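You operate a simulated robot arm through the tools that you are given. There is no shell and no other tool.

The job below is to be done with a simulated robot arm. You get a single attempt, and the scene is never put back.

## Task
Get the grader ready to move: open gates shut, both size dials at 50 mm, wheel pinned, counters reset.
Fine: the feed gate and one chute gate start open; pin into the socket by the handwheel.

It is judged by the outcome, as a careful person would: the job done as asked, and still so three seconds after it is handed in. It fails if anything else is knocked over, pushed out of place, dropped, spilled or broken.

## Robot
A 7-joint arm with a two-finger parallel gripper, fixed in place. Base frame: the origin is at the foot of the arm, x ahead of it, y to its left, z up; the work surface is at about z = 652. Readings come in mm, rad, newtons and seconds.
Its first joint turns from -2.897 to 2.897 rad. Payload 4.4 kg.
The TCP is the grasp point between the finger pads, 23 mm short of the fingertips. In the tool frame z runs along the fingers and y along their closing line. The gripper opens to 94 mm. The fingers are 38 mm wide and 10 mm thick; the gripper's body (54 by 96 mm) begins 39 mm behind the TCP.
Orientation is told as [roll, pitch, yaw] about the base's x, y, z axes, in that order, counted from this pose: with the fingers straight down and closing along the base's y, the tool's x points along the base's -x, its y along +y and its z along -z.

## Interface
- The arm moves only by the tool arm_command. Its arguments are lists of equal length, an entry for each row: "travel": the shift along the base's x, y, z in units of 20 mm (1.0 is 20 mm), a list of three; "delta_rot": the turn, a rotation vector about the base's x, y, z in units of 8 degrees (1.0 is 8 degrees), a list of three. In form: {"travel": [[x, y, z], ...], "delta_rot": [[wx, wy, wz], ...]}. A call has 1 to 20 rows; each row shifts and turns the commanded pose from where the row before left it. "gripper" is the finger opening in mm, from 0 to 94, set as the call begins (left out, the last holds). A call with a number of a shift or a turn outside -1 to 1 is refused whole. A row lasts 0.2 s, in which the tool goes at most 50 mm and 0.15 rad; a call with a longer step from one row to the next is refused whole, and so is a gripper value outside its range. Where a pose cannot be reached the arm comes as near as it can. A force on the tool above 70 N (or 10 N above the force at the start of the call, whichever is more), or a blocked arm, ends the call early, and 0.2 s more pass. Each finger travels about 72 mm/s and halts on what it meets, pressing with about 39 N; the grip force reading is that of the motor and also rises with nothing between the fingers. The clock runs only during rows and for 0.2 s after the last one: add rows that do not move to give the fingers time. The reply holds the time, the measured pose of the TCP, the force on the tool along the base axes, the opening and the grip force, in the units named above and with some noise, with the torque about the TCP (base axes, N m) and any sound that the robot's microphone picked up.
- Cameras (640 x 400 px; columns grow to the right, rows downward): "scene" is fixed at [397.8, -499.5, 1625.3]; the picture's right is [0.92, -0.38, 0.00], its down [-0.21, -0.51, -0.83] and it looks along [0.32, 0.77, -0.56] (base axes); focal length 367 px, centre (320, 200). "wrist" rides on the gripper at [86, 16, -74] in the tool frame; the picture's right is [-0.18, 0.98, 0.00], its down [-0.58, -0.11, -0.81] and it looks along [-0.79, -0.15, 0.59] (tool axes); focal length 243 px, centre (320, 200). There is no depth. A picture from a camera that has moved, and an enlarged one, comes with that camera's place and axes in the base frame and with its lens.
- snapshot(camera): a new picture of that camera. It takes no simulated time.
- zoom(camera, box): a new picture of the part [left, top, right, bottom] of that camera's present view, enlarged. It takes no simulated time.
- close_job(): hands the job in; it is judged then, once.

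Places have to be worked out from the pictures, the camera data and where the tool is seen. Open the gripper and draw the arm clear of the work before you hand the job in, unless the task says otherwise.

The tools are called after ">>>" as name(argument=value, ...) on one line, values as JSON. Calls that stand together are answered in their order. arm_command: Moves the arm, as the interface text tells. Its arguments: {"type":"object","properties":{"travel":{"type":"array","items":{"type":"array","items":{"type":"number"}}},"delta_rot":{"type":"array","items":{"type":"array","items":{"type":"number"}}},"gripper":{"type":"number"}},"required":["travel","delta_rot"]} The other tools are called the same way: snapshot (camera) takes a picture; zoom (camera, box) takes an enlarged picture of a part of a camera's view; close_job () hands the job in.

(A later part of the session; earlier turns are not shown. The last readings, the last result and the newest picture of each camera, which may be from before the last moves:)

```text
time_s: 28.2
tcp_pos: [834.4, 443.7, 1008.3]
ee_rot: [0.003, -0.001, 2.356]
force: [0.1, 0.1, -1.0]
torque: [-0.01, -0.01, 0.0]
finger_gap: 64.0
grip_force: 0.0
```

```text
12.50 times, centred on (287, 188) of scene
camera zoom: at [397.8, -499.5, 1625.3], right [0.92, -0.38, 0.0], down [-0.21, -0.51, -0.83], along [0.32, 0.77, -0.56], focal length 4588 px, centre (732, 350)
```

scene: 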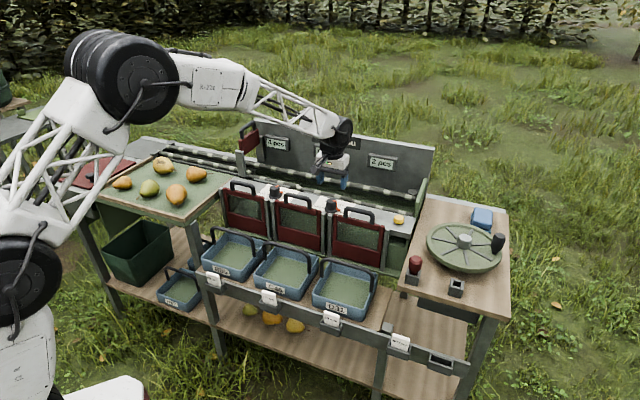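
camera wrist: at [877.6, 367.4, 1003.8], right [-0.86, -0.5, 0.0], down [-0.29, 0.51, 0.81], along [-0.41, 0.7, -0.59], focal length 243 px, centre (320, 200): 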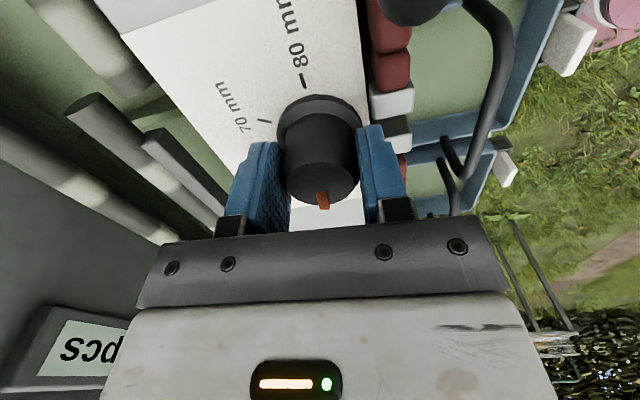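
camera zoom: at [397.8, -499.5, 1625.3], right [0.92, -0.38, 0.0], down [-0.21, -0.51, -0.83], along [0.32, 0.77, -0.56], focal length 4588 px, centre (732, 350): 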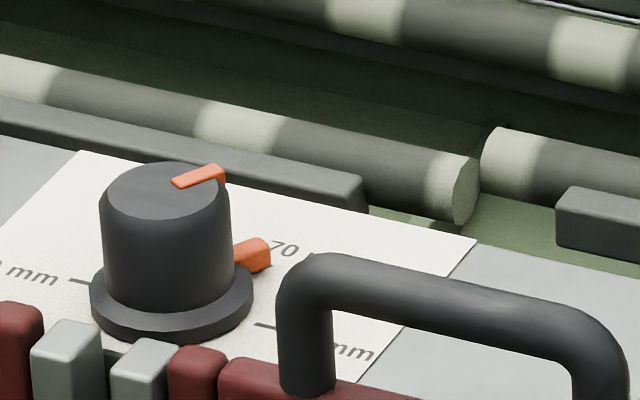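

Dial 2 now points at 50 mm. The pointer geometry relative to the tool is unchanged, so it turned exactly 180.0°. Dial 1 points at 70 (60°), so I'll move over it and set the yaw to 15° so the fingers again sit across the pointer.

>>> arm_command(travel=[[-0.4394, 0.4289, 0], [-0.4394, 0.4289, 0], [-0.4394, 0.4289, 0], [-0.4394, 0.4289, 0], [-0.4394, 0.4289, 0], [-0.4394, 0.4289, 0], [-0.4394, 0.4289, 0], [-0.4394, 0.4289, 0], [-0.4394, 0.4289, 0], [-0.4394, 0.4289, 0], [-0.4394, 0.4289, 0], [-0.4394, 0.4289, 0], [-0.4394, 0.4289, 0], [-0.4394, 0.4289, 0], [-0.4394, 0.4289, 0], [-0.4394, 0.4289, 0], [-0.4394, 0.4289, 0], [-0.4394, 0.4289, 0], [0, 0, 0]], delta_rot=[[0, 0, -0.8333], [0, 0, -0.8333], [0, 0, -0.8333], [0, 0, -0.8333], [0, 0, -0.8333], [0, 0, -0.8333], [0, 0, -0.8333], [0, 0, -0.8333], [0, 0, -0.8333], [0, 0, -0.8333], [0, 0, -0.8333], [0, 0, -0.8333], [0, 0, -0.8333], [0, 0, -0.8333], [0, 0, -0.8333], [0, 0, -0.8333], [0, 0, -0.8333], [0, 0, -0.8333], [0, 0, 0]])

>>> snapshot(camera="wrist")

>>> zoom(camera="wrist", box=[240, 0, 400, 140])

```text
time_s: 32.2
tcp_pos: [675.0, 598.2, 1009.2]
ee_rot: [0.004, -0.003, 0.259]
force: [-1.2, 0.3, 0.4]
torque: [-0.05, -0.04, 0.05]
finger_gap: 63.9
grip_force: 0.1
```

```text
taken
camera wrist: at [586.5, 591.0, 1084.6], right [-0.07, 1.0, 0.0], down [0.59, 0.04, 0.81], along [0.8, 0.06, -0.59], focal length 243 px, centre (320, 200)
```

wrist: 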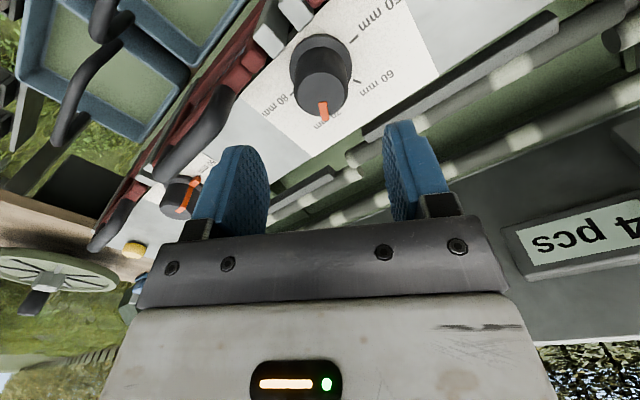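

```text
2.86 times, centred on (320, 70) of wrist
camera zoom: at [586.5, 591.0, 1084.6], right [-0.07, 1.0, 0.0], down [0.59, 0.04, 0.81], along [0.8, 0.06, -0.59], focal length 693 px, centre (320, 571)
```

zoom: 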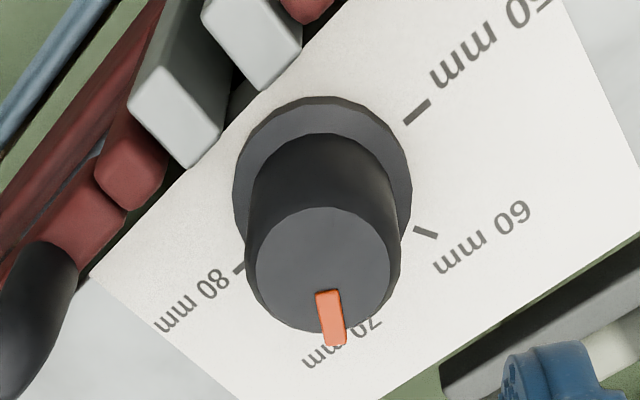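

Dial 1's axis is near (676.5, 598.5), with its pointer at about 59–60°, i.e. 70 mm. I'll shift 1.5 mm, lower and grip.

>>> arm_command(travel=[[0.075, 0.015, -0.4], [0, 0, -0.75], [0, 0, -0.75], [0, 0, -0.75], [0, 0, -0.75], [0, 0, -0.4], [0, 0, -0.25], [0, 0, 0]], delta_rot=[[0, 0, 0], [0, 0, 0], [0, 0, 0], [0, 0, 0], [0, 0, 0], [0, 0, 0], [0, 0, 0], [0, 0, 0]])

>>> zoom(camera="wrist", box=[200, 50, 440, 240])

>>> arm_command(travel=[[0, 0, 0], [0, 0, 0], [0, 0, 0], [0, 0, 0]], delta_rot=[[0, 0, 0], [0, 0, 0], [0, 0, 0], [0, 0, 0]], gripper=20)

>>> snapshot(camera="wrist")

```text
time_s: 34.0
tcp_pos: [676.1, 598.1, 928.2]
ee_rot: [0.005, -0.002, 0.261]
force: [-8.1, -3.2, 16.2]
torque: [-0.73, 0.29, -0.3]
finger_gap: 64.1
grip_force: 0.1
```

```text
2.11 times, centred on (320, 145) of wrist
camera zoom: at [588.1, 590.7, 1003.5], right [-0.08, 1.0, 0.0], down [0.59, 0.04, 0.81], along [0.8, 0.06, -0.59], focal length 511 px, centre (320, 316)
```

zoom: 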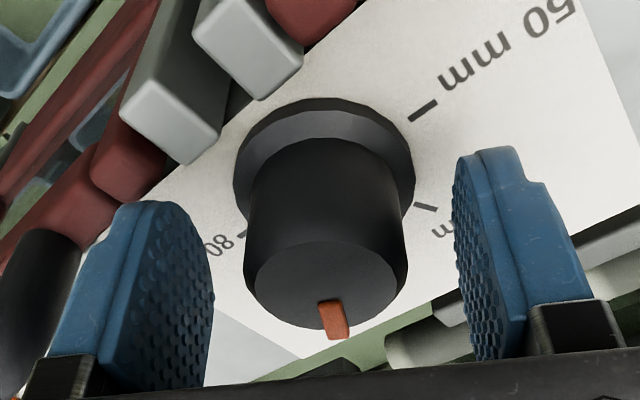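

```text
time_s: 35.0
tcp_pos: [676.7, 598.7, 928.8]
ee_rot: [0.006, -0.003, 0.261]
force: [8.5, 32.8, 9.1]
torque: [-0.07, -0.63, 0.04]
finger_gap: 38.0
grip_force: 45.3
```

```text
taken
camera wrist: at [588.1, 591.6, 1002.9], right [-0.08, 1.0, 0.01], down [0.59, 0.04, 0.81], along [0.8, 0.06, -0.59], focal length 243 px, centre (320, 200)
```

wrist: 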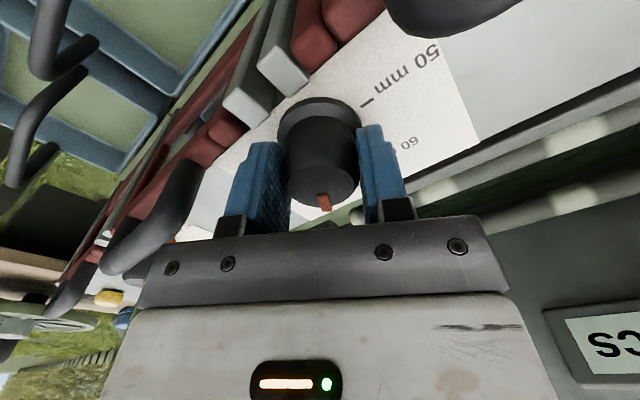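

The grip is on, but there's about 33 N of side load in +y. I'll ease the tool 0.8 mm in +y and check.

>>> arm_command(travel=[[0.01, 0.04, -0.02], [0, 0, 0], [0, 0, 0]], delta_rot=[[0, 0, 0], [0, 0, 0], [0, 0, 0]])

```text
time_s: 35.8
tcp_pos: [675.8, 600.2, 927.1]
ee_rot: [0.002, -0.003, 0.262]
force: [12.0, 13.3, 23.1]
torque: [-0.6, -0.24, 0.03]
finger_gap: 38.1
grip_force: 44.7
```

The load has dropped. I'll rotate 40° and check.

>>> arm_command(travel=[[0, 0, 0], [0, 0, 0], [0, 0, 0], [0, 0, 0], [0, 0, 0], [0, 0, 0], [0, 0, 0]], delta_rot=[[0, 0, 0.8], [0, 0, 0.84], [0, 0, 0.84], [0, 0, 0.84], [0, 0, 0.84], [0, 0, 0.84], [0, 0, 0]])

```text
time_s: 37.4
tcp_pos: [675.3, 598.1, 927.3]
ee_rot: [0.002, 0.0, 0.959]
force: [18.7, -41.8, 30.0]
torque: [-1.16, -1.16, -0.04]
finger_gap: 38.0
grip_force: 44.7
```

The side load is growing again, so I'll release and re-centre as I did on the other dial.

>>> arm_command(travel=[[0, 0, 0], [0, 0, 0], [0, 0, 0]], delta_rot=[[0, 0, 0], [0, 0, 0], [0, 0, 0]], gripper=52)

>>> zoom(camera="wrist", box=[220, 50, 420, 220])

```text
time_s: 38.2
tcp_pos: [676.6, 600.7, 926.3]
ee_rot: [0.005, 0.0, 0.959]
force: [0.4, -0.4, 0.4]
torque: [0.02, -0.02, -0.03]
finger_gap: 52.2
grip_force: 0.1
```

```text
2.35 times, centred on (320, 135) of wrist
camera zoom: at [613.4, 537.9, 1002.2], right [-0.7, 0.71, 0.0], down [0.43, 0.41, 0.81], along [0.57, 0.57, -0.59], focal length 571 px, centre (320, 353)
```

zoom: 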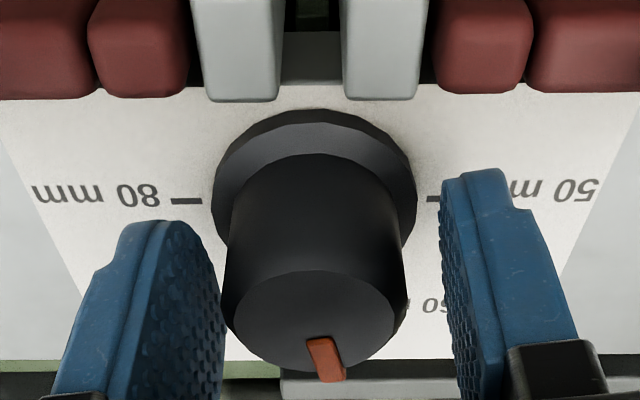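

The dial axis again computes to (676.2, 598.5), while the tool sits at y≈600.7. I'll shift about -2.2 mm in y and re-grip.

>>> arm_command(travel=[[-0.015, -0.11, 0.04], [0, 0, 0], [0, 0, 0]], delta_rot=[[0, 0, 0], [0, 0, 0], [0, 0, 0]])

>>> arm_command(travel=[[0, 0, 0], [0, 0, 0], [0, 0, 0]], delta_rot=[[0, 0, 0], [0, 0, 0], [0, 0, 0]], gripper=20)

>>> arm_command(travel=[[0, 0, 0], [0, 0, 0], [0, 0, 0], [0, 0, 0], [0, 0, 0], [0, 0, 0]], delta_rot=[[0, 0, 0.8], [0, 0, 0.8], [0, 0, 0.8], [0, 0, 0.8], [0, 0, 0.8], [0, 0, 0]])

```text
time_s: 39.0
tcp_pos: [675.1, 596.7, 928.3]
ee_rot: [0.003, -0.002, 0.958]
force: [0.1, 0.4, -0.2]
torque: [-0.03, -0.01, -0.02]
finger_gap: 52.0
grip_force: 0.1
```

```text
time_s: 39.8
tcp_pos: [675.6, 598.1, 928.2]
ee_rot: [0.004, -0.002, 0.961]
force: [14.4, -8.7, -2.1]
torque: [-0.48, -0.84, -0.07]
finger_gap: 37.9
grip_force: 45.3
```

```text
time_s: 41.2
tcp_pos: [676.2, 597.2, 928.3]
ee_rot: [0.003, 0.0, 1.519]
force: [30.6, -17.9, -1.3]
torque: [-0.93, -0.86, -0.07]
finger_gap: 37.9
grip_force: 45.3
```

Yaw is at 87° with moderate load. I'll continue 32°.

>>> arm_command(travel=[[0.03, -0.02, 0], [0, 0, 0], [0, 0, 0], [0, 0, 0], [0, 0, 0], [0, 0, 0]], delta_rot=[[0, 0, 0.8], [0, 0, 0.8], [0, 0, 0.8], [0, 0, 0.8], [0, 0, 0.8], [0, 0, 0]])

>>> snapshot(camera="wrist")

```text
time_s: 42.2
tcp_pos: [677.3, 600.3, 927.9]
ee_rot: [0.0, -0.003, 1.972]
force: [15.2, 10.6, -7.5]
torque: [-0.28, -0.23, 0.05]
finger_gap: 37.1
grip_force: 19.4
stopped in row 5: the force on the tool passed its limit at 87 N (the readings are from after the stop); the commanded pose is now the measured one
```

```text
taken
camera wrist: at [696.0, 513.5, 1003.0], right [-0.98, -0.22, 0.0], down [-0.13, 0.58, 0.81], along [-0.17, 0.79, -0.59], focal length 243 px, centre (320, 200)
```

wrist: 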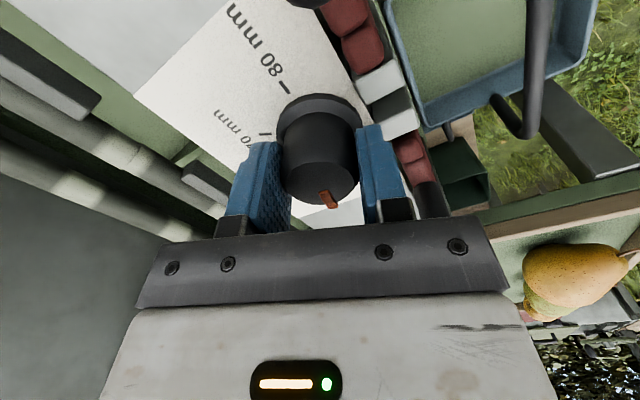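

A force limit tripped at 87 N. I'll look for what might be touching.

>>> snapshot(camera="scene")

>>> zoom(camera="scene", box=[220, 100, 360, 230])

>>> zoom(camera="wrist", box=[220, 60, 440, 230])

```text
taken
```

scene: 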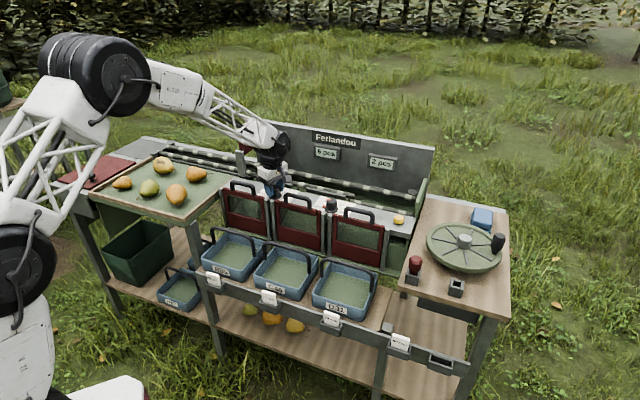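

```text
3.08 times, centred on (290, 165) of scene
camera zoom: at [397.8, -499.5, 1625.3], right [0.92, -0.38, 0.0], down [-0.21, -0.51, -0.83], along [0.32, 0.77, -0.56], focal length 1129 px, centre (412, 308)
```

zoom: 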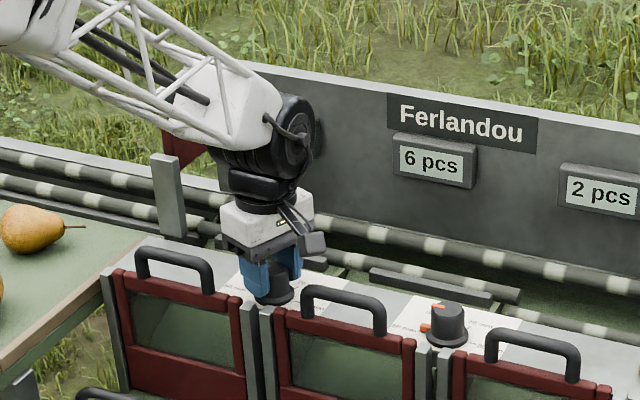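

```text
2.35 times, centred on (330, 145) of wrist
camera zoom: at [696.0, 513.5, 1003.0], right [-0.98, -0.22, 0.0], down [-0.13, 0.58, 0.81], along [-0.17, 0.79, -0.59], focal length 571 px, centre (296, 329)
```

zoom: 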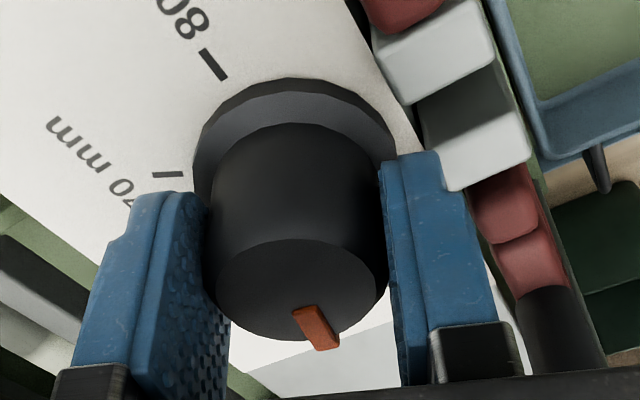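

The dial is at about 167° with no collision visible. The grip just built up side load because the tool drifted about 2 mm off the axis. I'll release, re-centre to (676.4, 598.5), and look.

>>> arm_command(travel=[[0, 0, 0], [0, 0, 0], [-0.02, -0.05, 0], [0, 0, 0]], delta_rot=[[0, 0, 0], [0, 0, 0], [0, 0, 0], [0, 0, 0]], gripper=54)

>>> zoom(camera="wrist", box=[220, 60, 440, 230])

>>> zoom(camera="scene", box=[262, 162, 322, 204])

```text
time_s: 43.2
tcp_pos: [675.8, 597.9, 929.5]
ee_rot: [0.002, -0.003, 1.974]
force: [-0.7, 4.0, 3.1]
torque: [0.05, 0.19, -0.15]
finger_gap: 53.9
grip_force: 0.0
```

```text
2.35 times, centred on (330, 145) of wrist
camera zoom: at [695.1, 511.6, 1003.1], right [-0.98, -0.21, 0.0], down [-0.13, 0.58, 0.81], along [-0.17, 0.79, -0.59], focal length 571 px, centre (296, 329)
```

zoom: 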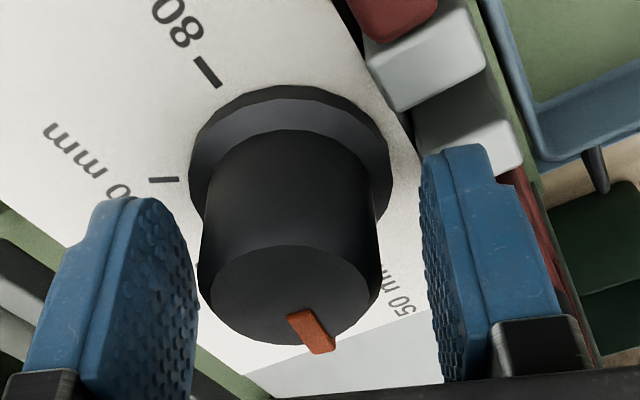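

```text
9.52 times, centred on (292, 183) of scene
camera zoom: at [397.8, -499.5, 1625.3], right [0.92, -0.38, 0.0], down [-0.21, -0.51, -0.83], along [0.32, 0.77, -0.56], focal length 3496 px, centre (587, 362)
```

zoom: 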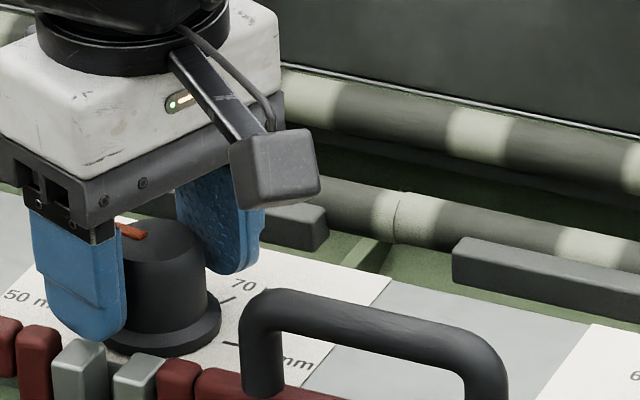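

The released dial sits about 1.4 mm off the tool centre, with 10–13° left to turn. I'll re-centre and pre-rotate 10° while open. Then I'll grip and check.

>>> arm_command(travel=[[0.065, 0.015, 0], [0, 0, 0], [0, 0, 0]], delta_rot=[[0, 0, 0.6], [0, 0, 0.6], [0, 0, 0]])

>>> arm_command(travel=[[0, 0, 0], [0, 0, 0], [0, 0, 0]], delta_rot=[[0, 0, 0], [0, 0, 0], [0, 0, 0]], gripper=20)

>>> zoom(camera="wrist", box=[220, 60, 440, 230])

```text
time_s: 44.0
tcp_pos: [676.7, 598.5, 927.0]
ee_rot: [0.0, -0.003, 2.14]
force: [-0.2, 0.3, 1.3]
torque: [0.01, 0.03, -0.03]
finger_gap: 53.6
grip_force: 0.1
```

```text
time_s: 44.8
tcp_pos: [678.4, 598.2, 928.5]
ee_rot: [0.0, -0.003, 2.139]
force: [7.4, 4.0, -5.4]
torque: [0.35, -0.57, -0.01]
finger_gap: 37.6
grip_force: 44.7
```

```text
2.35 times, centred on (330, 145) of wrist
camera zoom: at [710.9, 516.4, 1003.0], right [-0.93, -0.37, 0.0], down [-0.22, 0.55, 0.81], along [-0.3, 0.75, -0.59], focal length 571 px, centre (296, 329)
```

zoom: 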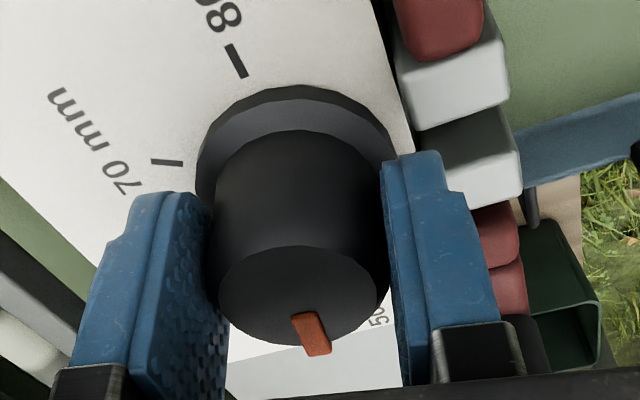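

The load is low. The pointer leads the tool by a few degrees, so I'll rotate 8°, then release, lift, and set yaw to 135° to compare against dial 2's reference picture.

>>> arm_command(travel=[[0, 0, 0], [0, 0, 0], [0, 0, 0]], delta_rot=[[0, 0, 0.5], [0, 0, 0.5], [0, 0, 0]])

>>> arm_command(travel=[[0, 0, 0], [0, 0, 0], [0, 0, 0], [0, 0, 0.5], [0, 0, 1], [0, 0, 1], [0, 0, 1], [0, 0, 0.5], [0, 0, 0]], delta_rot=[[0, 0, 0], [0, 0, 0], [0, 0, 0], [0, 0, 0], [0, 0, 0], [0, 0, 0.27], [0, 0, 0.28], [0, 0, 0], [0, 0, 0]], gripper=64)

>>> zoom(camera="wrist", box=[280, 0, 380, 140])

>>> zoom(camera="scene", box=[262, 172, 312, 204])

```text
time_s: 45.6
tcp_pos: [678.1, 598.3, 927.8]
ee_rot: [0.0, -0.005, 2.279]
force: [25.3, 16.9, -11.2]
torque: [-0.11, 0.32, -0.76]
finger_gap: 37.7
grip_force: 45.3
```

```text
time_s: 47.6
tcp_pos: [675.5, 598.0, 1008.3]
ee_rot: [0.0, -0.004, 2.356]
force: [-0.1, 0.1, 0.1]
torque: [-0.01, 0.03, -0.01]
finger_gap: 64.0
grip_force: 0.1
```

```text
2.86 times, centred on (330, 70) of wrist
camera zoom: at [725.8, 524.9, 1084.1], right [-0.82, -0.57, 0.0], down [-0.33, 0.49, 0.81], along [-0.46, 0.67, -0.59], focal length 693 px, centre (291, 571)
```

zoom: 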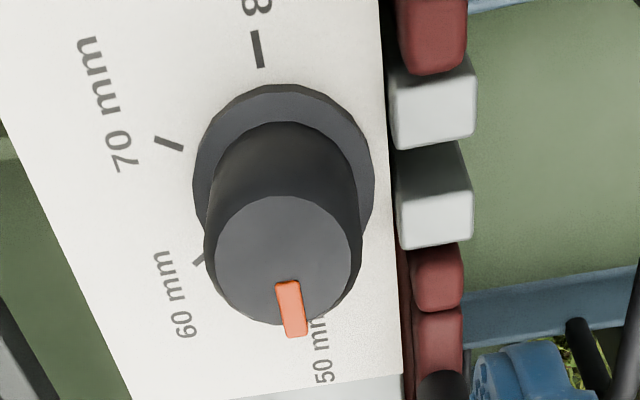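

```text
12.50 times, centred on (287, 188) of scene
camera zoom: at [397.8, -499.5, 1625.3], right [0.92, -0.38, 0.0], down [-0.21, -0.51, -0.83], along [0.32, 0.77, -0.56], focal length 4588 px, centre (732, 350)
```

zoom: 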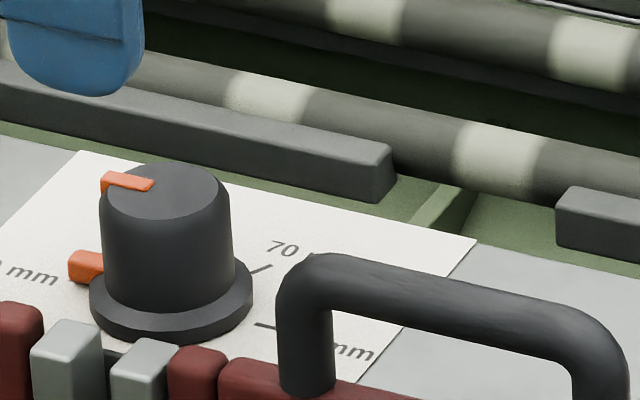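

Dial 1's pointer now matches dial 2's reference picture almost exactly, and the last turn ended against resistance, probably an end stop. I'll zoom closer on both.

>>> zoom(camera="scene", box=[262, 182, 292, 202])

>>> zoom(camera="scene", box=[314, 194, 344, 214])

>>> snapshot(camera="wrist")

```text
16.00 times, centred on (277, 192) of scene
camera zoom: at [397.8, -499.5, 1625.3], right [0.92, -0.38, 0.0], down [-0.21, -0.51, -0.83], along [0.32, 0.77, -0.56], focal length 5873 px, centre (1008, 328)
```

zoom: 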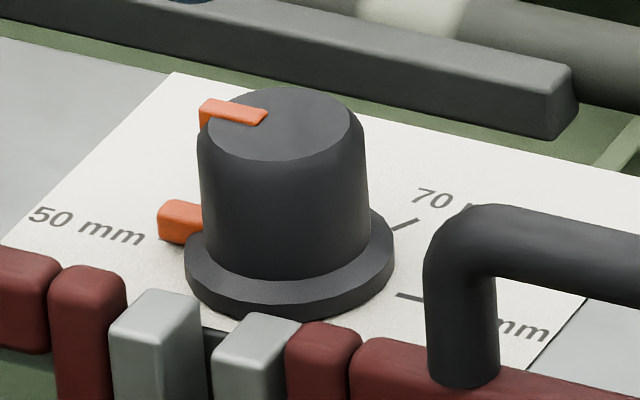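

```text
16.00 times, centred on (329, 204) of scene
camera zoom: at [397.8, -499.5, 1625.3], right [0.92, -0.38, 0.0], down [-0.21, -0.51, -0.83], along [0.32, 0.77, -0.56], focal length 5873 px, centre (176, 136)
```

zoom: 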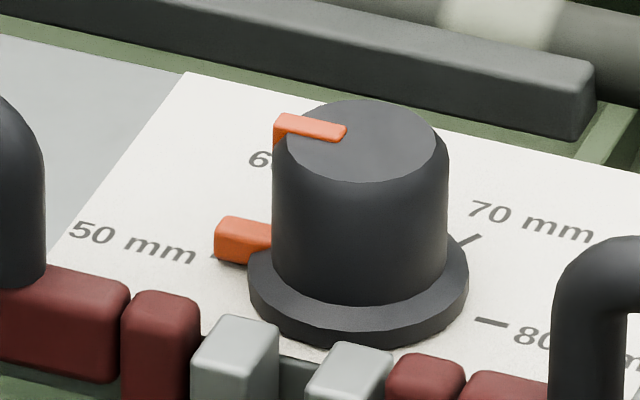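

```text
taken
camera wrist: at [725.8, 524.9, 1084.1], right [-0.82, -0.57, 0.0], down [-0.33, 0.49, 0.81], along [-0.46, 0.67, -0.59], focal length 243 px, centre (320, 200)
```

wrist: 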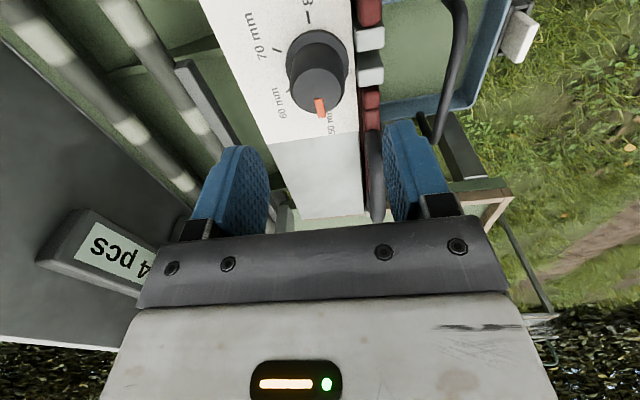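

Both dials read 50 mm. Next is the feed gate: I'll close the fingers, climb, and turn the camera to face it from above.

>>> arm_command(travel=[[-0.443, 0.036, 0.686], [-0.443, 0.036, 0.686], [-0.443, 0.036, 0.686], [-0.443, 0.036, 0.686], [-0.443, 0.036, 0.686], [-0.443, 0.036, 0.686], [-0.443, 0.036, 0.686], [-0.443, 0.036, 0.686], [-0.443, 0.036, 0.686], [-0.443, 0.036, 0.686], [-0.443, 0.036, 0.686], [-0.443, 0.036, 0.686], [-0.443, 0.036, 0.686], [-0.443, 0.036, 0.686], [0, 0, 0]], delta_rot=[[0, 0, -0.8036], [0, 0, -0.8036], [0, 0, -0.8036], [0, 0, -0.8036], [0, 0, -0.8036], [0, 0, -0.8036], [0, 0, -0.8036], [0, 0, -0.8036], [0, 0, -0.8036], [0, 0, -0.8036], [0, 0, -0.8036], [0, 0, -0.8036], [0, 0, -0.8036], [0, 0, -0.8036], [0, 0, 0]], gripper=0)

>>> snapshot(camera="wrist")

>>> snapshot(camera="scene")

```text
time_s: 50.8
tcp_pos: [553.6, 610.0, 1201.8]
ee_rot: [0.0, -0.003, 0.785]
force: [-0.1, -0.2, 1.0]
torque: [0.0, 0.0, 0.06]
finger_gap: 0.0
grip_force: 39.4
```

```text
taken
camera wrist: at [479.5, 558.6, 1276.5], right [-0.56, 0.83, 0.0], down [0.49, 0.33, 0.81], along [0.67, 0.46, -0.59], focal length 243 px, centre (320, 200)
```

wrist: 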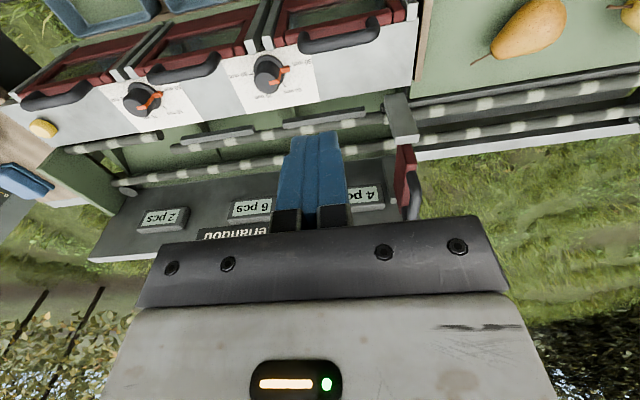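

```text
taken
```

scene: 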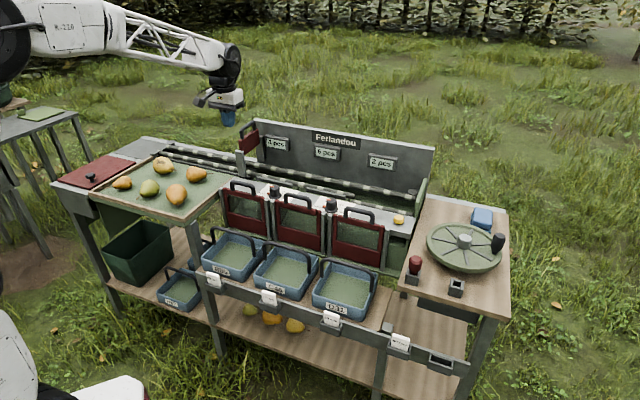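

>>> zoom(camera="wrist", box=[340, 80, 460, 230])

>>> zoom(camera="scene", box=[215, 105, 285, 190])

>>> zoom(camera="wrist", box=[100, 40, 300, 130])

```text
2.67 times, centred on (400, 155) of wrist
camera zoom: at [479.5, 558.6, 1276.5], right [-0.56, 0.83, 0.0], down [0.49, 0.33, 0.81], along [0.67, 0.46, -0.59], focal length 647 px, centre (107, 320)
```

zoom: 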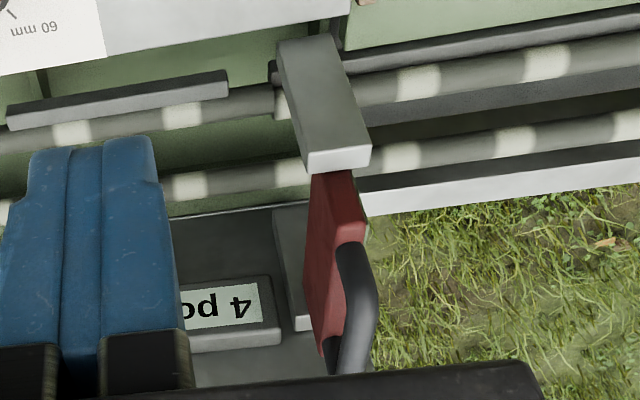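

```text
4.71 times, centred on (250, 148) of scene
camera zoom: at [397.8, -499.5, 1625.3], right [0.92, -0.38, 0.0], down [-0.21, -0.51, -0.83], along [0.32, 0.77, -0.56], focal length 1727 px, centre (649, 447)
```

zoom: 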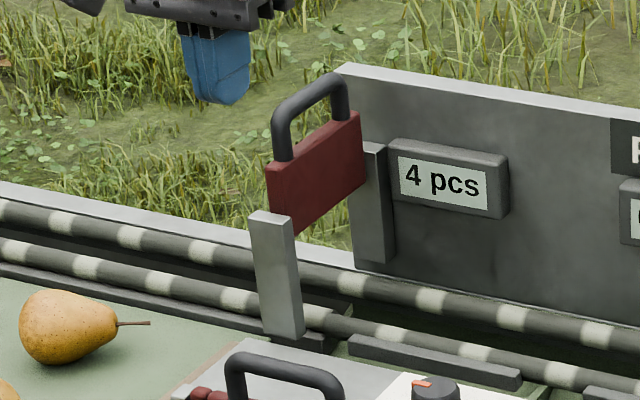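

```text
3.20 times, centred on (200, 85) of wrist
camera zoom: at [479.5, 558.6, 1276.5], right [-0.56, 0.83, 0.0], down [0.49, 0.33, 0.81], along [0.67, 0.46, -0.59], focal length 776 px, centre (704, 568)
```

zoom: 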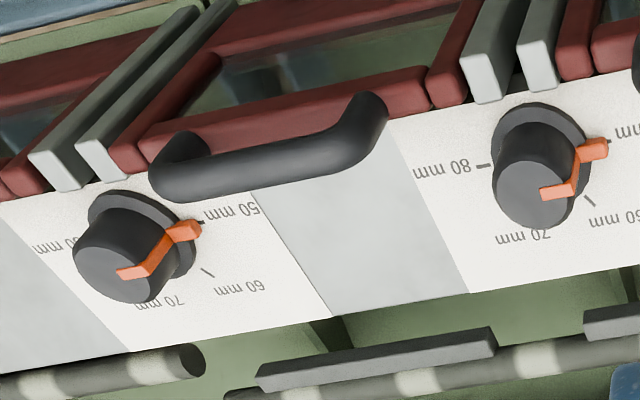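

From this angle both dial pointers line up with their 50 mm ticks. The feed gate's handle runs along the d direction, near s≈-135, d≈1055, top z≈1085. That's beyond tool-down reach, so I'll yaw to 135° to keep the camera to the side, then tilt the fingers outward 45°.

>>> arm_command(travel=[[0, 0, 0], [0, 0, 0], [0, 0, 0], [0, 0, 0], [0, 0, 0], [0, 0, 0], [0, 0, 0], [0, 0, 0], [0, 0, 0], [0, 0, 0], [0, 0, 0], [0, 0, 0], [0, 0, 0]], delta_rot=[[0, 0, 0.9375], [0, 0, 0.9375], [0, 0, 0.9375], [0, 0, 0.9375], [0, 0, 0.9375], [0, 0, 0.9375], [0, 0, 0.9375], [0, 0, 0.9375], [0, 0, 0.9375], [0, 0, 0.9375], [0, 0, 0.9375], [0, 0, 0.9375], [0, 0, 0]])

>>> arm_command(travel=[[0, 0.2, 0], [0, 0.2, 0], [0, 0.2, 0], [0, 0.2, 0], [0, 0.2, 0], [0, 0.2, 0], [0, 0.2, 0], [0, 0, 0]], delta_rot=[[0.568, -0.568, 0], [0.568, -0.568, 0], [0.568, -0.568, 0], [0.568, -0.568, 0], [0.568, -0.568, 0], [0.568, -0.568, 0], [0.568, -0.568, 0], [0, 0, 0]])

>>> snapshot(camera="wrist")

>>> snapshot(camera="scene")

```text
time_s: 53.6
tcp_pos: [552.0, 609.3, 1198.9]
ee_rot: [0.0, -0.005, 2.358]
force: [-0.2, 0.1, 0.7]
torque: [0.0, 0.0, 0.02]
finger_gap: 0.0
grip_force: 38.6
```

```text
time_s: 55.4
tcp_pos: [552.4, 638.5, 1200.3]
ee_rot: [-0.787, -0.002, 2.358]
force: [0.5, -0.7, 0.5]
torque: [-0.01, 0.0, 0.0]
finger_gap: 0.1
grip_force: 38.8
```

```text
taken
camera wrist: at [568.5, 530.7, 1242.3], right [-0.62, -0.36, -0.69], down [-0.76, 0.06, 0.65], along [-0.19, 0.93, -0.31], focal length 243 px, centre (320, 200)
```

wrist: 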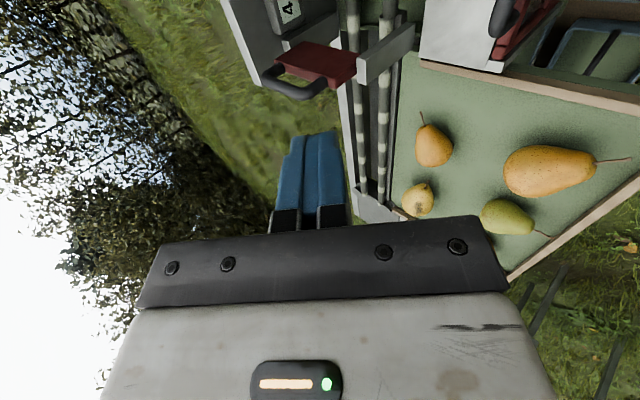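

```text
taken
```

scene: 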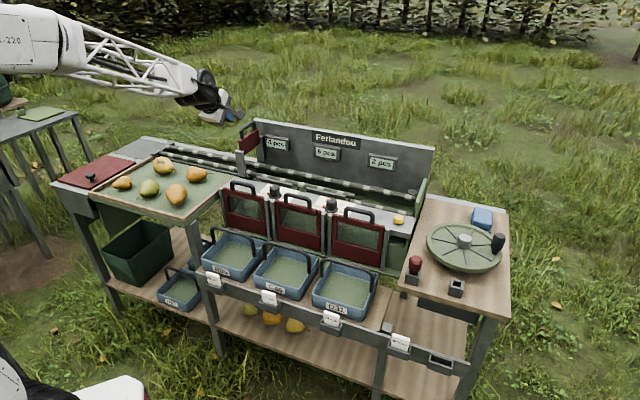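

The tilt works. This view shows the feed gate well, so I'll zoom to fix its position.

>>> zoom(camera="wrist", box=[240, 20, 430, 130])

```text
3.37 times, centred on (335, 75) of wrist
camera zoom: at [568.5, 530.7, 1242.3], right [-0.62, -0.36, -0.69], down [-0.76, 0.06, 0.65], along [-0.19, 0.93, -0.31], focal length 817 px, centre (270, 621)
```

zoom: 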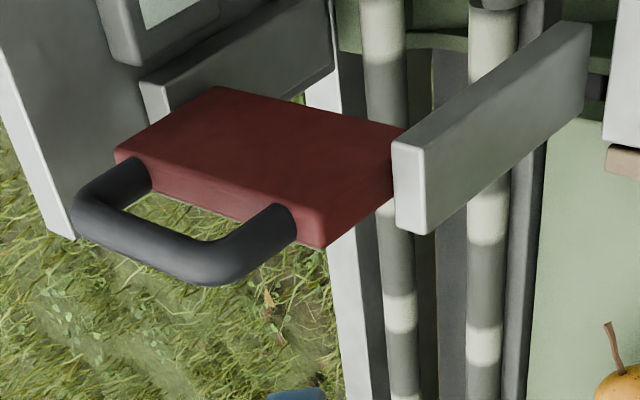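

The feed gate sits at s≈-134. Its handle spans d≈1018–1100 with the top at z≈1083, and its front post is at (s -134, d 981, top z≈1000). I'll move over the handle's middle in two steps.

>>> arm_command(travel=[[0.136, 0.874, -0.07], [0.136, 0.874, -0.07], [0.136, 0.874, -0.07], [0.136, 0.874, -0.07], [0.136, 0.874, -0.07], [0.136, 0.874, -0.07], [0.136, 0.874, -0.07], [0, 0, 0]], delta_rot=[[0, 0, 0], [0, 0, 0], [0, 0, 0], [0, 0, 0], [0, 0, 0], [0, 0, 0], [0, 0, 0], [0, 0, 0]])

>>> arm_command(travel=[[0.637, 0.637, -0.33], [0.637, 0.637, -0.33], [0.637, 0.637, -0.33], [0.637, 0.637, -0.33], [0.637, 0.637, -0.33], [0.637, 0.637, -0.33], [0, 0, 0]], delta_rot=[[0, 0, 0], [0, 0, 0], [0, 0, 0], [0, 0, 0], [0, 0, 0], [0, 0, 0], [0, 0, 0]])

>>> snapshot(camera="wrist")

>>> zoom(camera="scene", box=[185, 80, 305, 180])

```text
time_s: 57.2
tcp_pos: [570.1, 759.4, 1191.4]
ee_rot: [-0.785, -0.002, 2.359]
force: [-0.9, 0.8, 0.3]
torque: [-0.03, -0.03, 0.03]
finger_gap: 0.0
grip_force: 39.0
```

```text
time_s: 58.8
tcp_pos: [649.2, 835.8, 1152.6]
ee_rot: [-0.783, -0.001, 2.358]
force: [-0.7, 0.4, 0.5]
torque: [0.0, -0.04, 0.0]
finger_gap: 0.0
grip_force: 38.7
```

```text
taken
camera wrist: at [664.9, 729.2, 1194.4], right [-0.62, -0.36, -0.69], down [-0.76, 0.06, 0.65], along [-0.19, 0.93, -0.31], focal length 243 px, centre (320, 200)
```

wrist: 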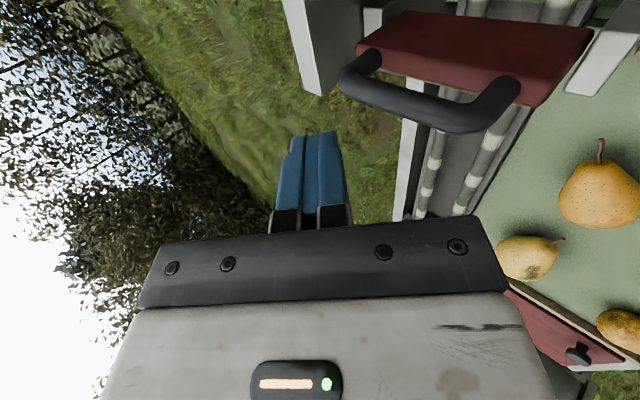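

```text
4.00 times, centred on (245, 130) of scene
camera zoom: at [397.8, -499.5, 1625.3], right [0.92, -0.38, 0.0], down [-0.21, -0.51, -0.83], along [0.32, 0.77, -0.56], focal length 1468 px, centre (620, 480)
```

zoom: 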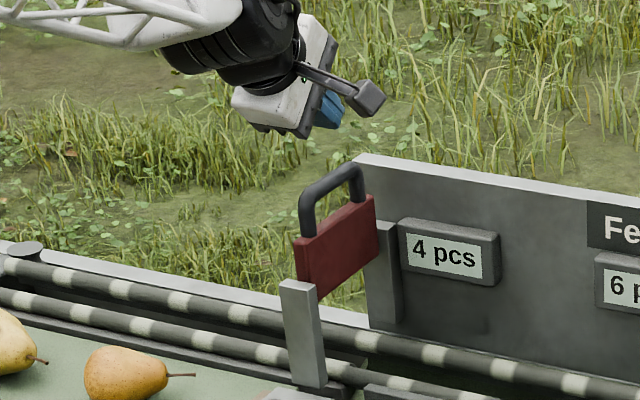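

The tips hang directly over the handle. I'll lower onto it slowly and start pushing.

>>> arm_command(travel=[[-0.2, -0.2, -0.5], [0, 0, -0.5], [0, 0, -0.5], [0, 0, -0.5], [0, 0, -0.4], [0, 0, -0.4], [0, 0, -0.4], [0, 0, 0]], delta_rot=[[0, 0, 0], [0, 0, 0], [0, 0, 0], [0, 0, 0], [0, 0, 0], [0, 0, 0], [0, 0, 0], [0, 0, 0]])

>>> snapshot(camera="wrist")

>>> zoom(camera="scene", box=[185, 80, 305, 180])

```text
time_s: 60.6
tcp_pos: [645.0, 832.3, 1087.2]
ee_rot: [-0.783, -0.002, 2.359]
force: [-0.5, 0.2, -0.5]
torque: [-0.01, 0.02, -0.02]
finger_gap: 0.0
grip_force: 39.2
```

```text
taken
camera wrist: at [660.4, 724.7, 1128.5], right [-0.62, -0.36, -0.69], down [-0.76, 0.06, 0.65], along [-0.19, 0.93, -0.31], focal length 243 px, centre (320, 200)
```

wrist: 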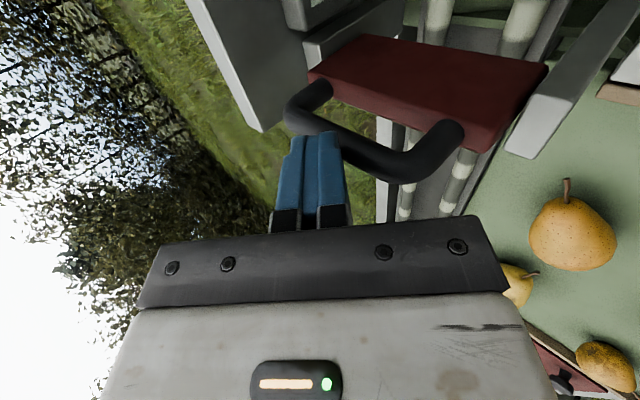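

```text
4.00 times, centred on (245, 130) of scene
camera zoom: at [397.8, -499.5, 1625.3], right [0.92, -0.38, 0.0], down [-0.21, -0.51, -0.83], along [0.32, 0.77, -0.56], focal length 1468 px, centre (620, 480)
```

zoom: 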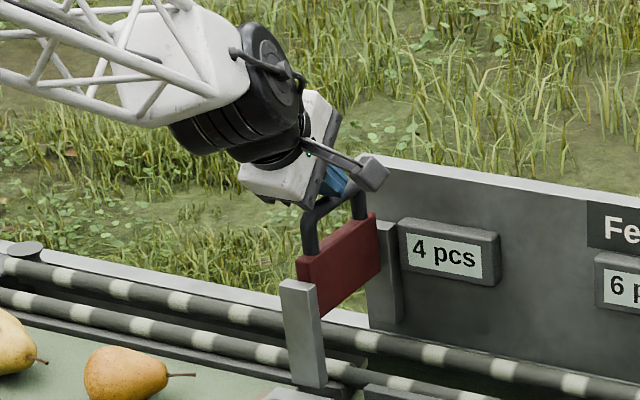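

The handle is moving down with the fingertips. To keep the gripper body clear of the front post at the bottom, I'll reduce the tilt from 45° to 33° while continuing to push.

>>> arm_command(travel=[[0, 0, -0.35], [0, 0, -0.35], [0, 0, -0.35], [0, 0, -0.35], [0, 0, 0]], delta_rot=[[-0.265, 0.265, 0], [-0.265, 0.265, 0], [-0.265, 0.265, 0], [-0.265, 0.265, 0], [0, 0, 0]])

>>> snapshot(camera="wrist")

>>> zoom(camera="scene", box=[185, 80, 305, 180])

```text
time_s: 61.8
tcp_pos: [645.4, 833.3, 1058.2]
ee_rot: [-0.574, -0.001, 2.359]
force: [-0.7, 0.3, -0.2]
torque: [0.0, 0.01, -0.01]
finger_gap: 0.1
grip_force: 38.9
```

```text
taken
camera wrist: at [667.9, 732.0, 1112.4], right [-0.71, -0.45, -0.53], down [-0.65, 0.16, 0.74], along [-0.25, 0.88, -0.41], focal length 243 px, centre (320, 200)
```

wrist: 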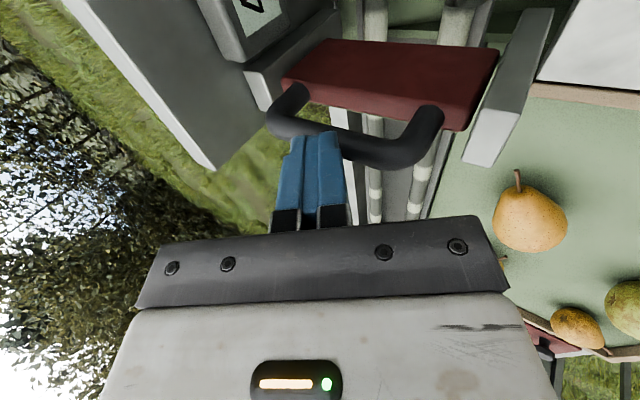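

```text
4.00 times, centred on (245, 130) of scene
camera zoom: at [397.8, -499.5, 1625.3], right [0.92, -0.38, 0.0], down [-0.21, -0.51, -0.83], along [0.32, 0.77, -0.56], focal length 1468 px, centre (620, 480)
```

zoom: 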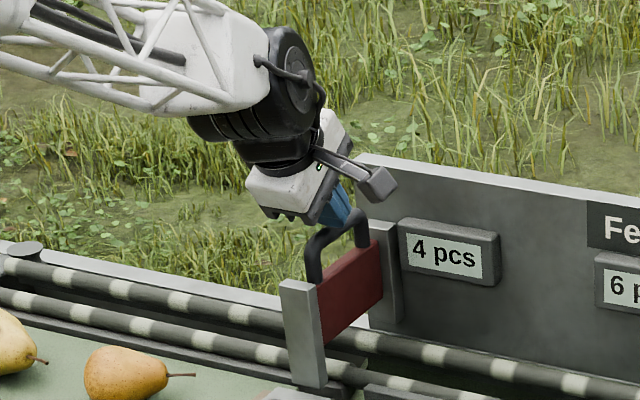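

The gate keeps sliding down freely. I'll continue pushing until it bottoms.

>>> arm_command(travel=[[0, 0, -0.35], [0, 0, -0.35], [0, 0, -0.35], [0, 0, -0.35], [0, 0, 0]], delta_rot=[[-0.1, 0.1, 0], [-0.1, 0.1, 0], [-0.1, 0.1, 0], [-0.1, 0.1, 0], [0, 0, 0]])

>>> zoom(camera="scene", box=[185, 80, 305, 180])

>>> snapshot(camera="wrist")

```text
time_s: 63.0
tcp_pos: [643.3, 833.3, 1033.4]
ee_rot: [-0.498, -0.004, 2.359]
force: [6.0, -4.8, 28.1]
torque: [0.0, -0.13, -0.03]
finger_gap: 0.0
grip_force: 38.7
```

```text
4.00 times, centred on (245, 130) of scene
camera zoom: at [397.8, -499.5, 1625.3], right [0.92, -0.38, 0.0], down [-0.21, -0.51, -0.83], along [0.32, 0.77, -0.56], focal length 1468 px, centre (620, 480)
```

zoom: 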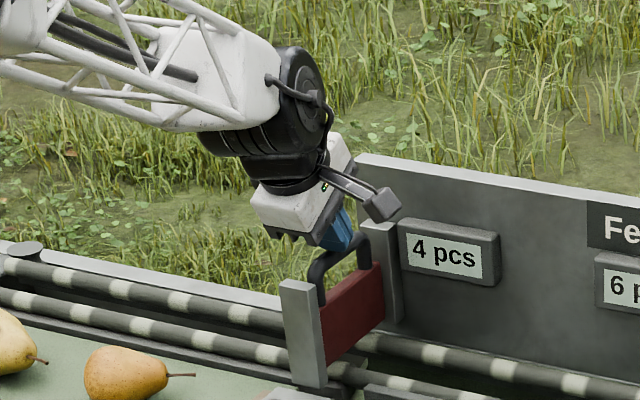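

```text
taken
camera wrist: at [670.7, 735.3, 1090.9], right [-0.74, -0.48, -0.47], down [-0.62, 0.2, 0.76], along [-0.27, 0.85, -0.45], focal length 243 px, centre (320, 200)
```

wrist: 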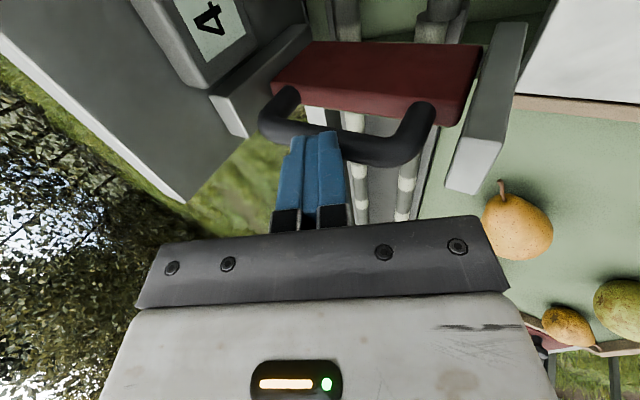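

28 N has appeared, so it's probably near the stop. I'll push a little more to confirm.

>>> arm_command(travel=[[0, 0, -0.2], [0, 0, -0.2], [0, 0, -0.2], [0, 0, -0.2], [0, 0, 0]], delta_rot=[[0, 0, 0], [0, 0, 0], [0, 0, 0], [0, 0, 0], [0, 0, 0]])

>>> zoom(camera="scene", box=[225, 120, 285, 190])

>>> zoom(camera="wrist", box=[240, 0, 540, 200])

```text
time_s: 63.6
tcp_pos: [644.6, 832.0, 1032.5]
ee_rot: [-0.507, -0.004, 2.357]
force: [0.7, -0.4, 4.9]
torque: [0.07, 0.0, 0.01]
finger_gap: 0.0
grip_force: 39.1
stopped in row 2: the force on the tool passed its limit at 77 N (the readings are from after the stop); the commanded pose is now the measured one
```

```text
5.71 times, centred on (255, 155) of scene
camera zoom: at [397.8, -499.5, 1625.3], right [0.92, -0.38, 0.0], down [-0.21, -0.51, -0.83], along [0.32, 0.77, -0.56], focal length 2098 px, centre (691, 457)
```

zoom: 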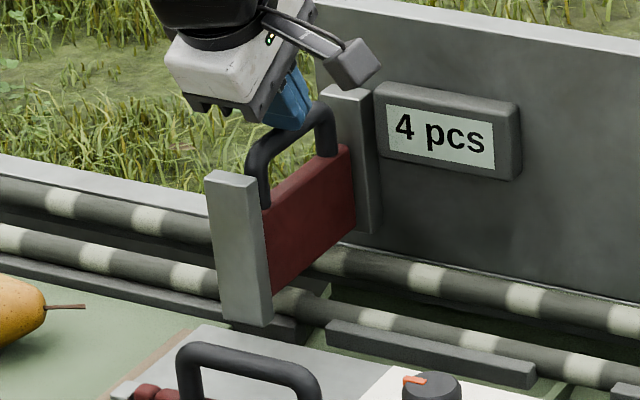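

```text
2.00 times, centred on (390, 100) of wrist
camera zoom: at [671.1, 735.8, 1090.7], right [-0.74, -0.48, -0.48], down [-0.62, 0.2, 0.76], along [-0.27, 0.86, -0.44], focal length 485 px, centre (180, 400)
```

zoom: 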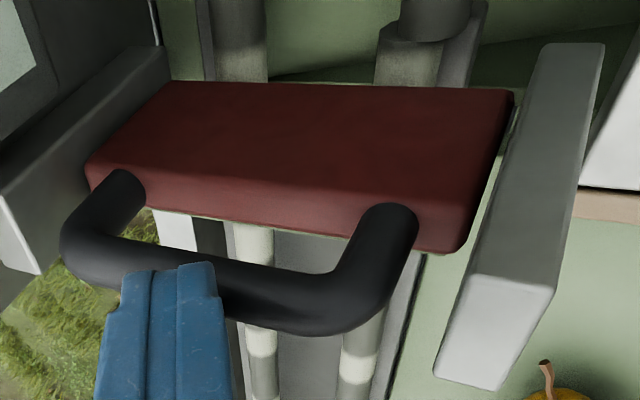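

The gate appears to rest on the rollers, but my contact was towards the rear of the bar. I'll lift slightly, shift towards the front half, and press once more to rule out a jam.

>>> arm_command(travel=[[0, 0, 0.5], [-0.7, -0.7, 0.1], [0, 0, -0.3], [0, 0, -0.2], [0, 0, -0.2], [0, 0, -0.2], [0, 0, -0.2], [0, 0, 0]], delta_rot=[[0, 0, 0], [0, 0, 0], [0, 0, 0], [0, 0, 0], [0, 0, 0], [0, 0, 0], [0, 0, 0], [0, 0, 0]])

>>> snapshot(camera="wrist")

>>> zoom(camera="scene", box=[225, 120, 285, 190])

```text
time_s: 65.1
tcp_pos: [632.3, 820.1, 1032.9]
ee_rot: [-0.514, -0.005, 2.357]
force: [0.9, -0.6, 5.6]
torque: [0.06, 0.0, -0.04]
finger_gap: 0.0
grip_force: 39.0
stopped in row 7: the force on the tool passed its limit at 76 N (the readings are from after the stop); the commanded pose is now the measured one
```

```text
taken
camera wrist: at [657.7, 722.0, 1090.3], right [-0.74, -0.47, -0.48], down [-0.62, 0.19, 0.76], along [-0.27, 0.86, -0.44], focal length 243 px, centre (320, 200)
```

wrist: 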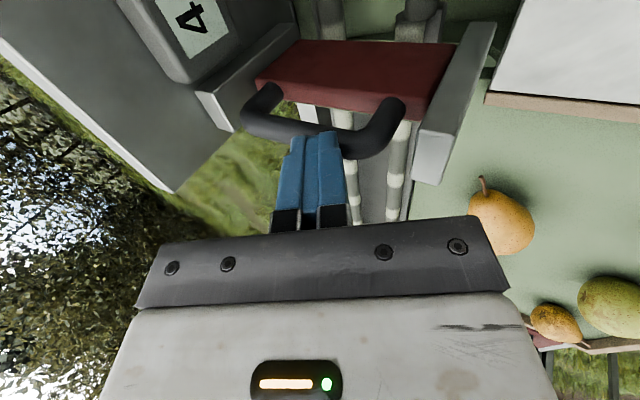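

```text
5.71 times, centred on (255, 155) of scene
camera zoom: at [397.8, -499.5, 1625.3], right [0.92, -0.38, 0.0], down [-0.21, -0.51, -0.83], along [0.32, 0.77, -0.56], focal length 2098 px, centre (691, 457)
```

zoom: 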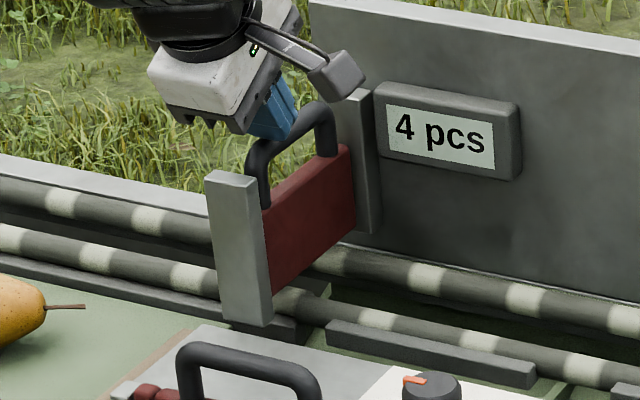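

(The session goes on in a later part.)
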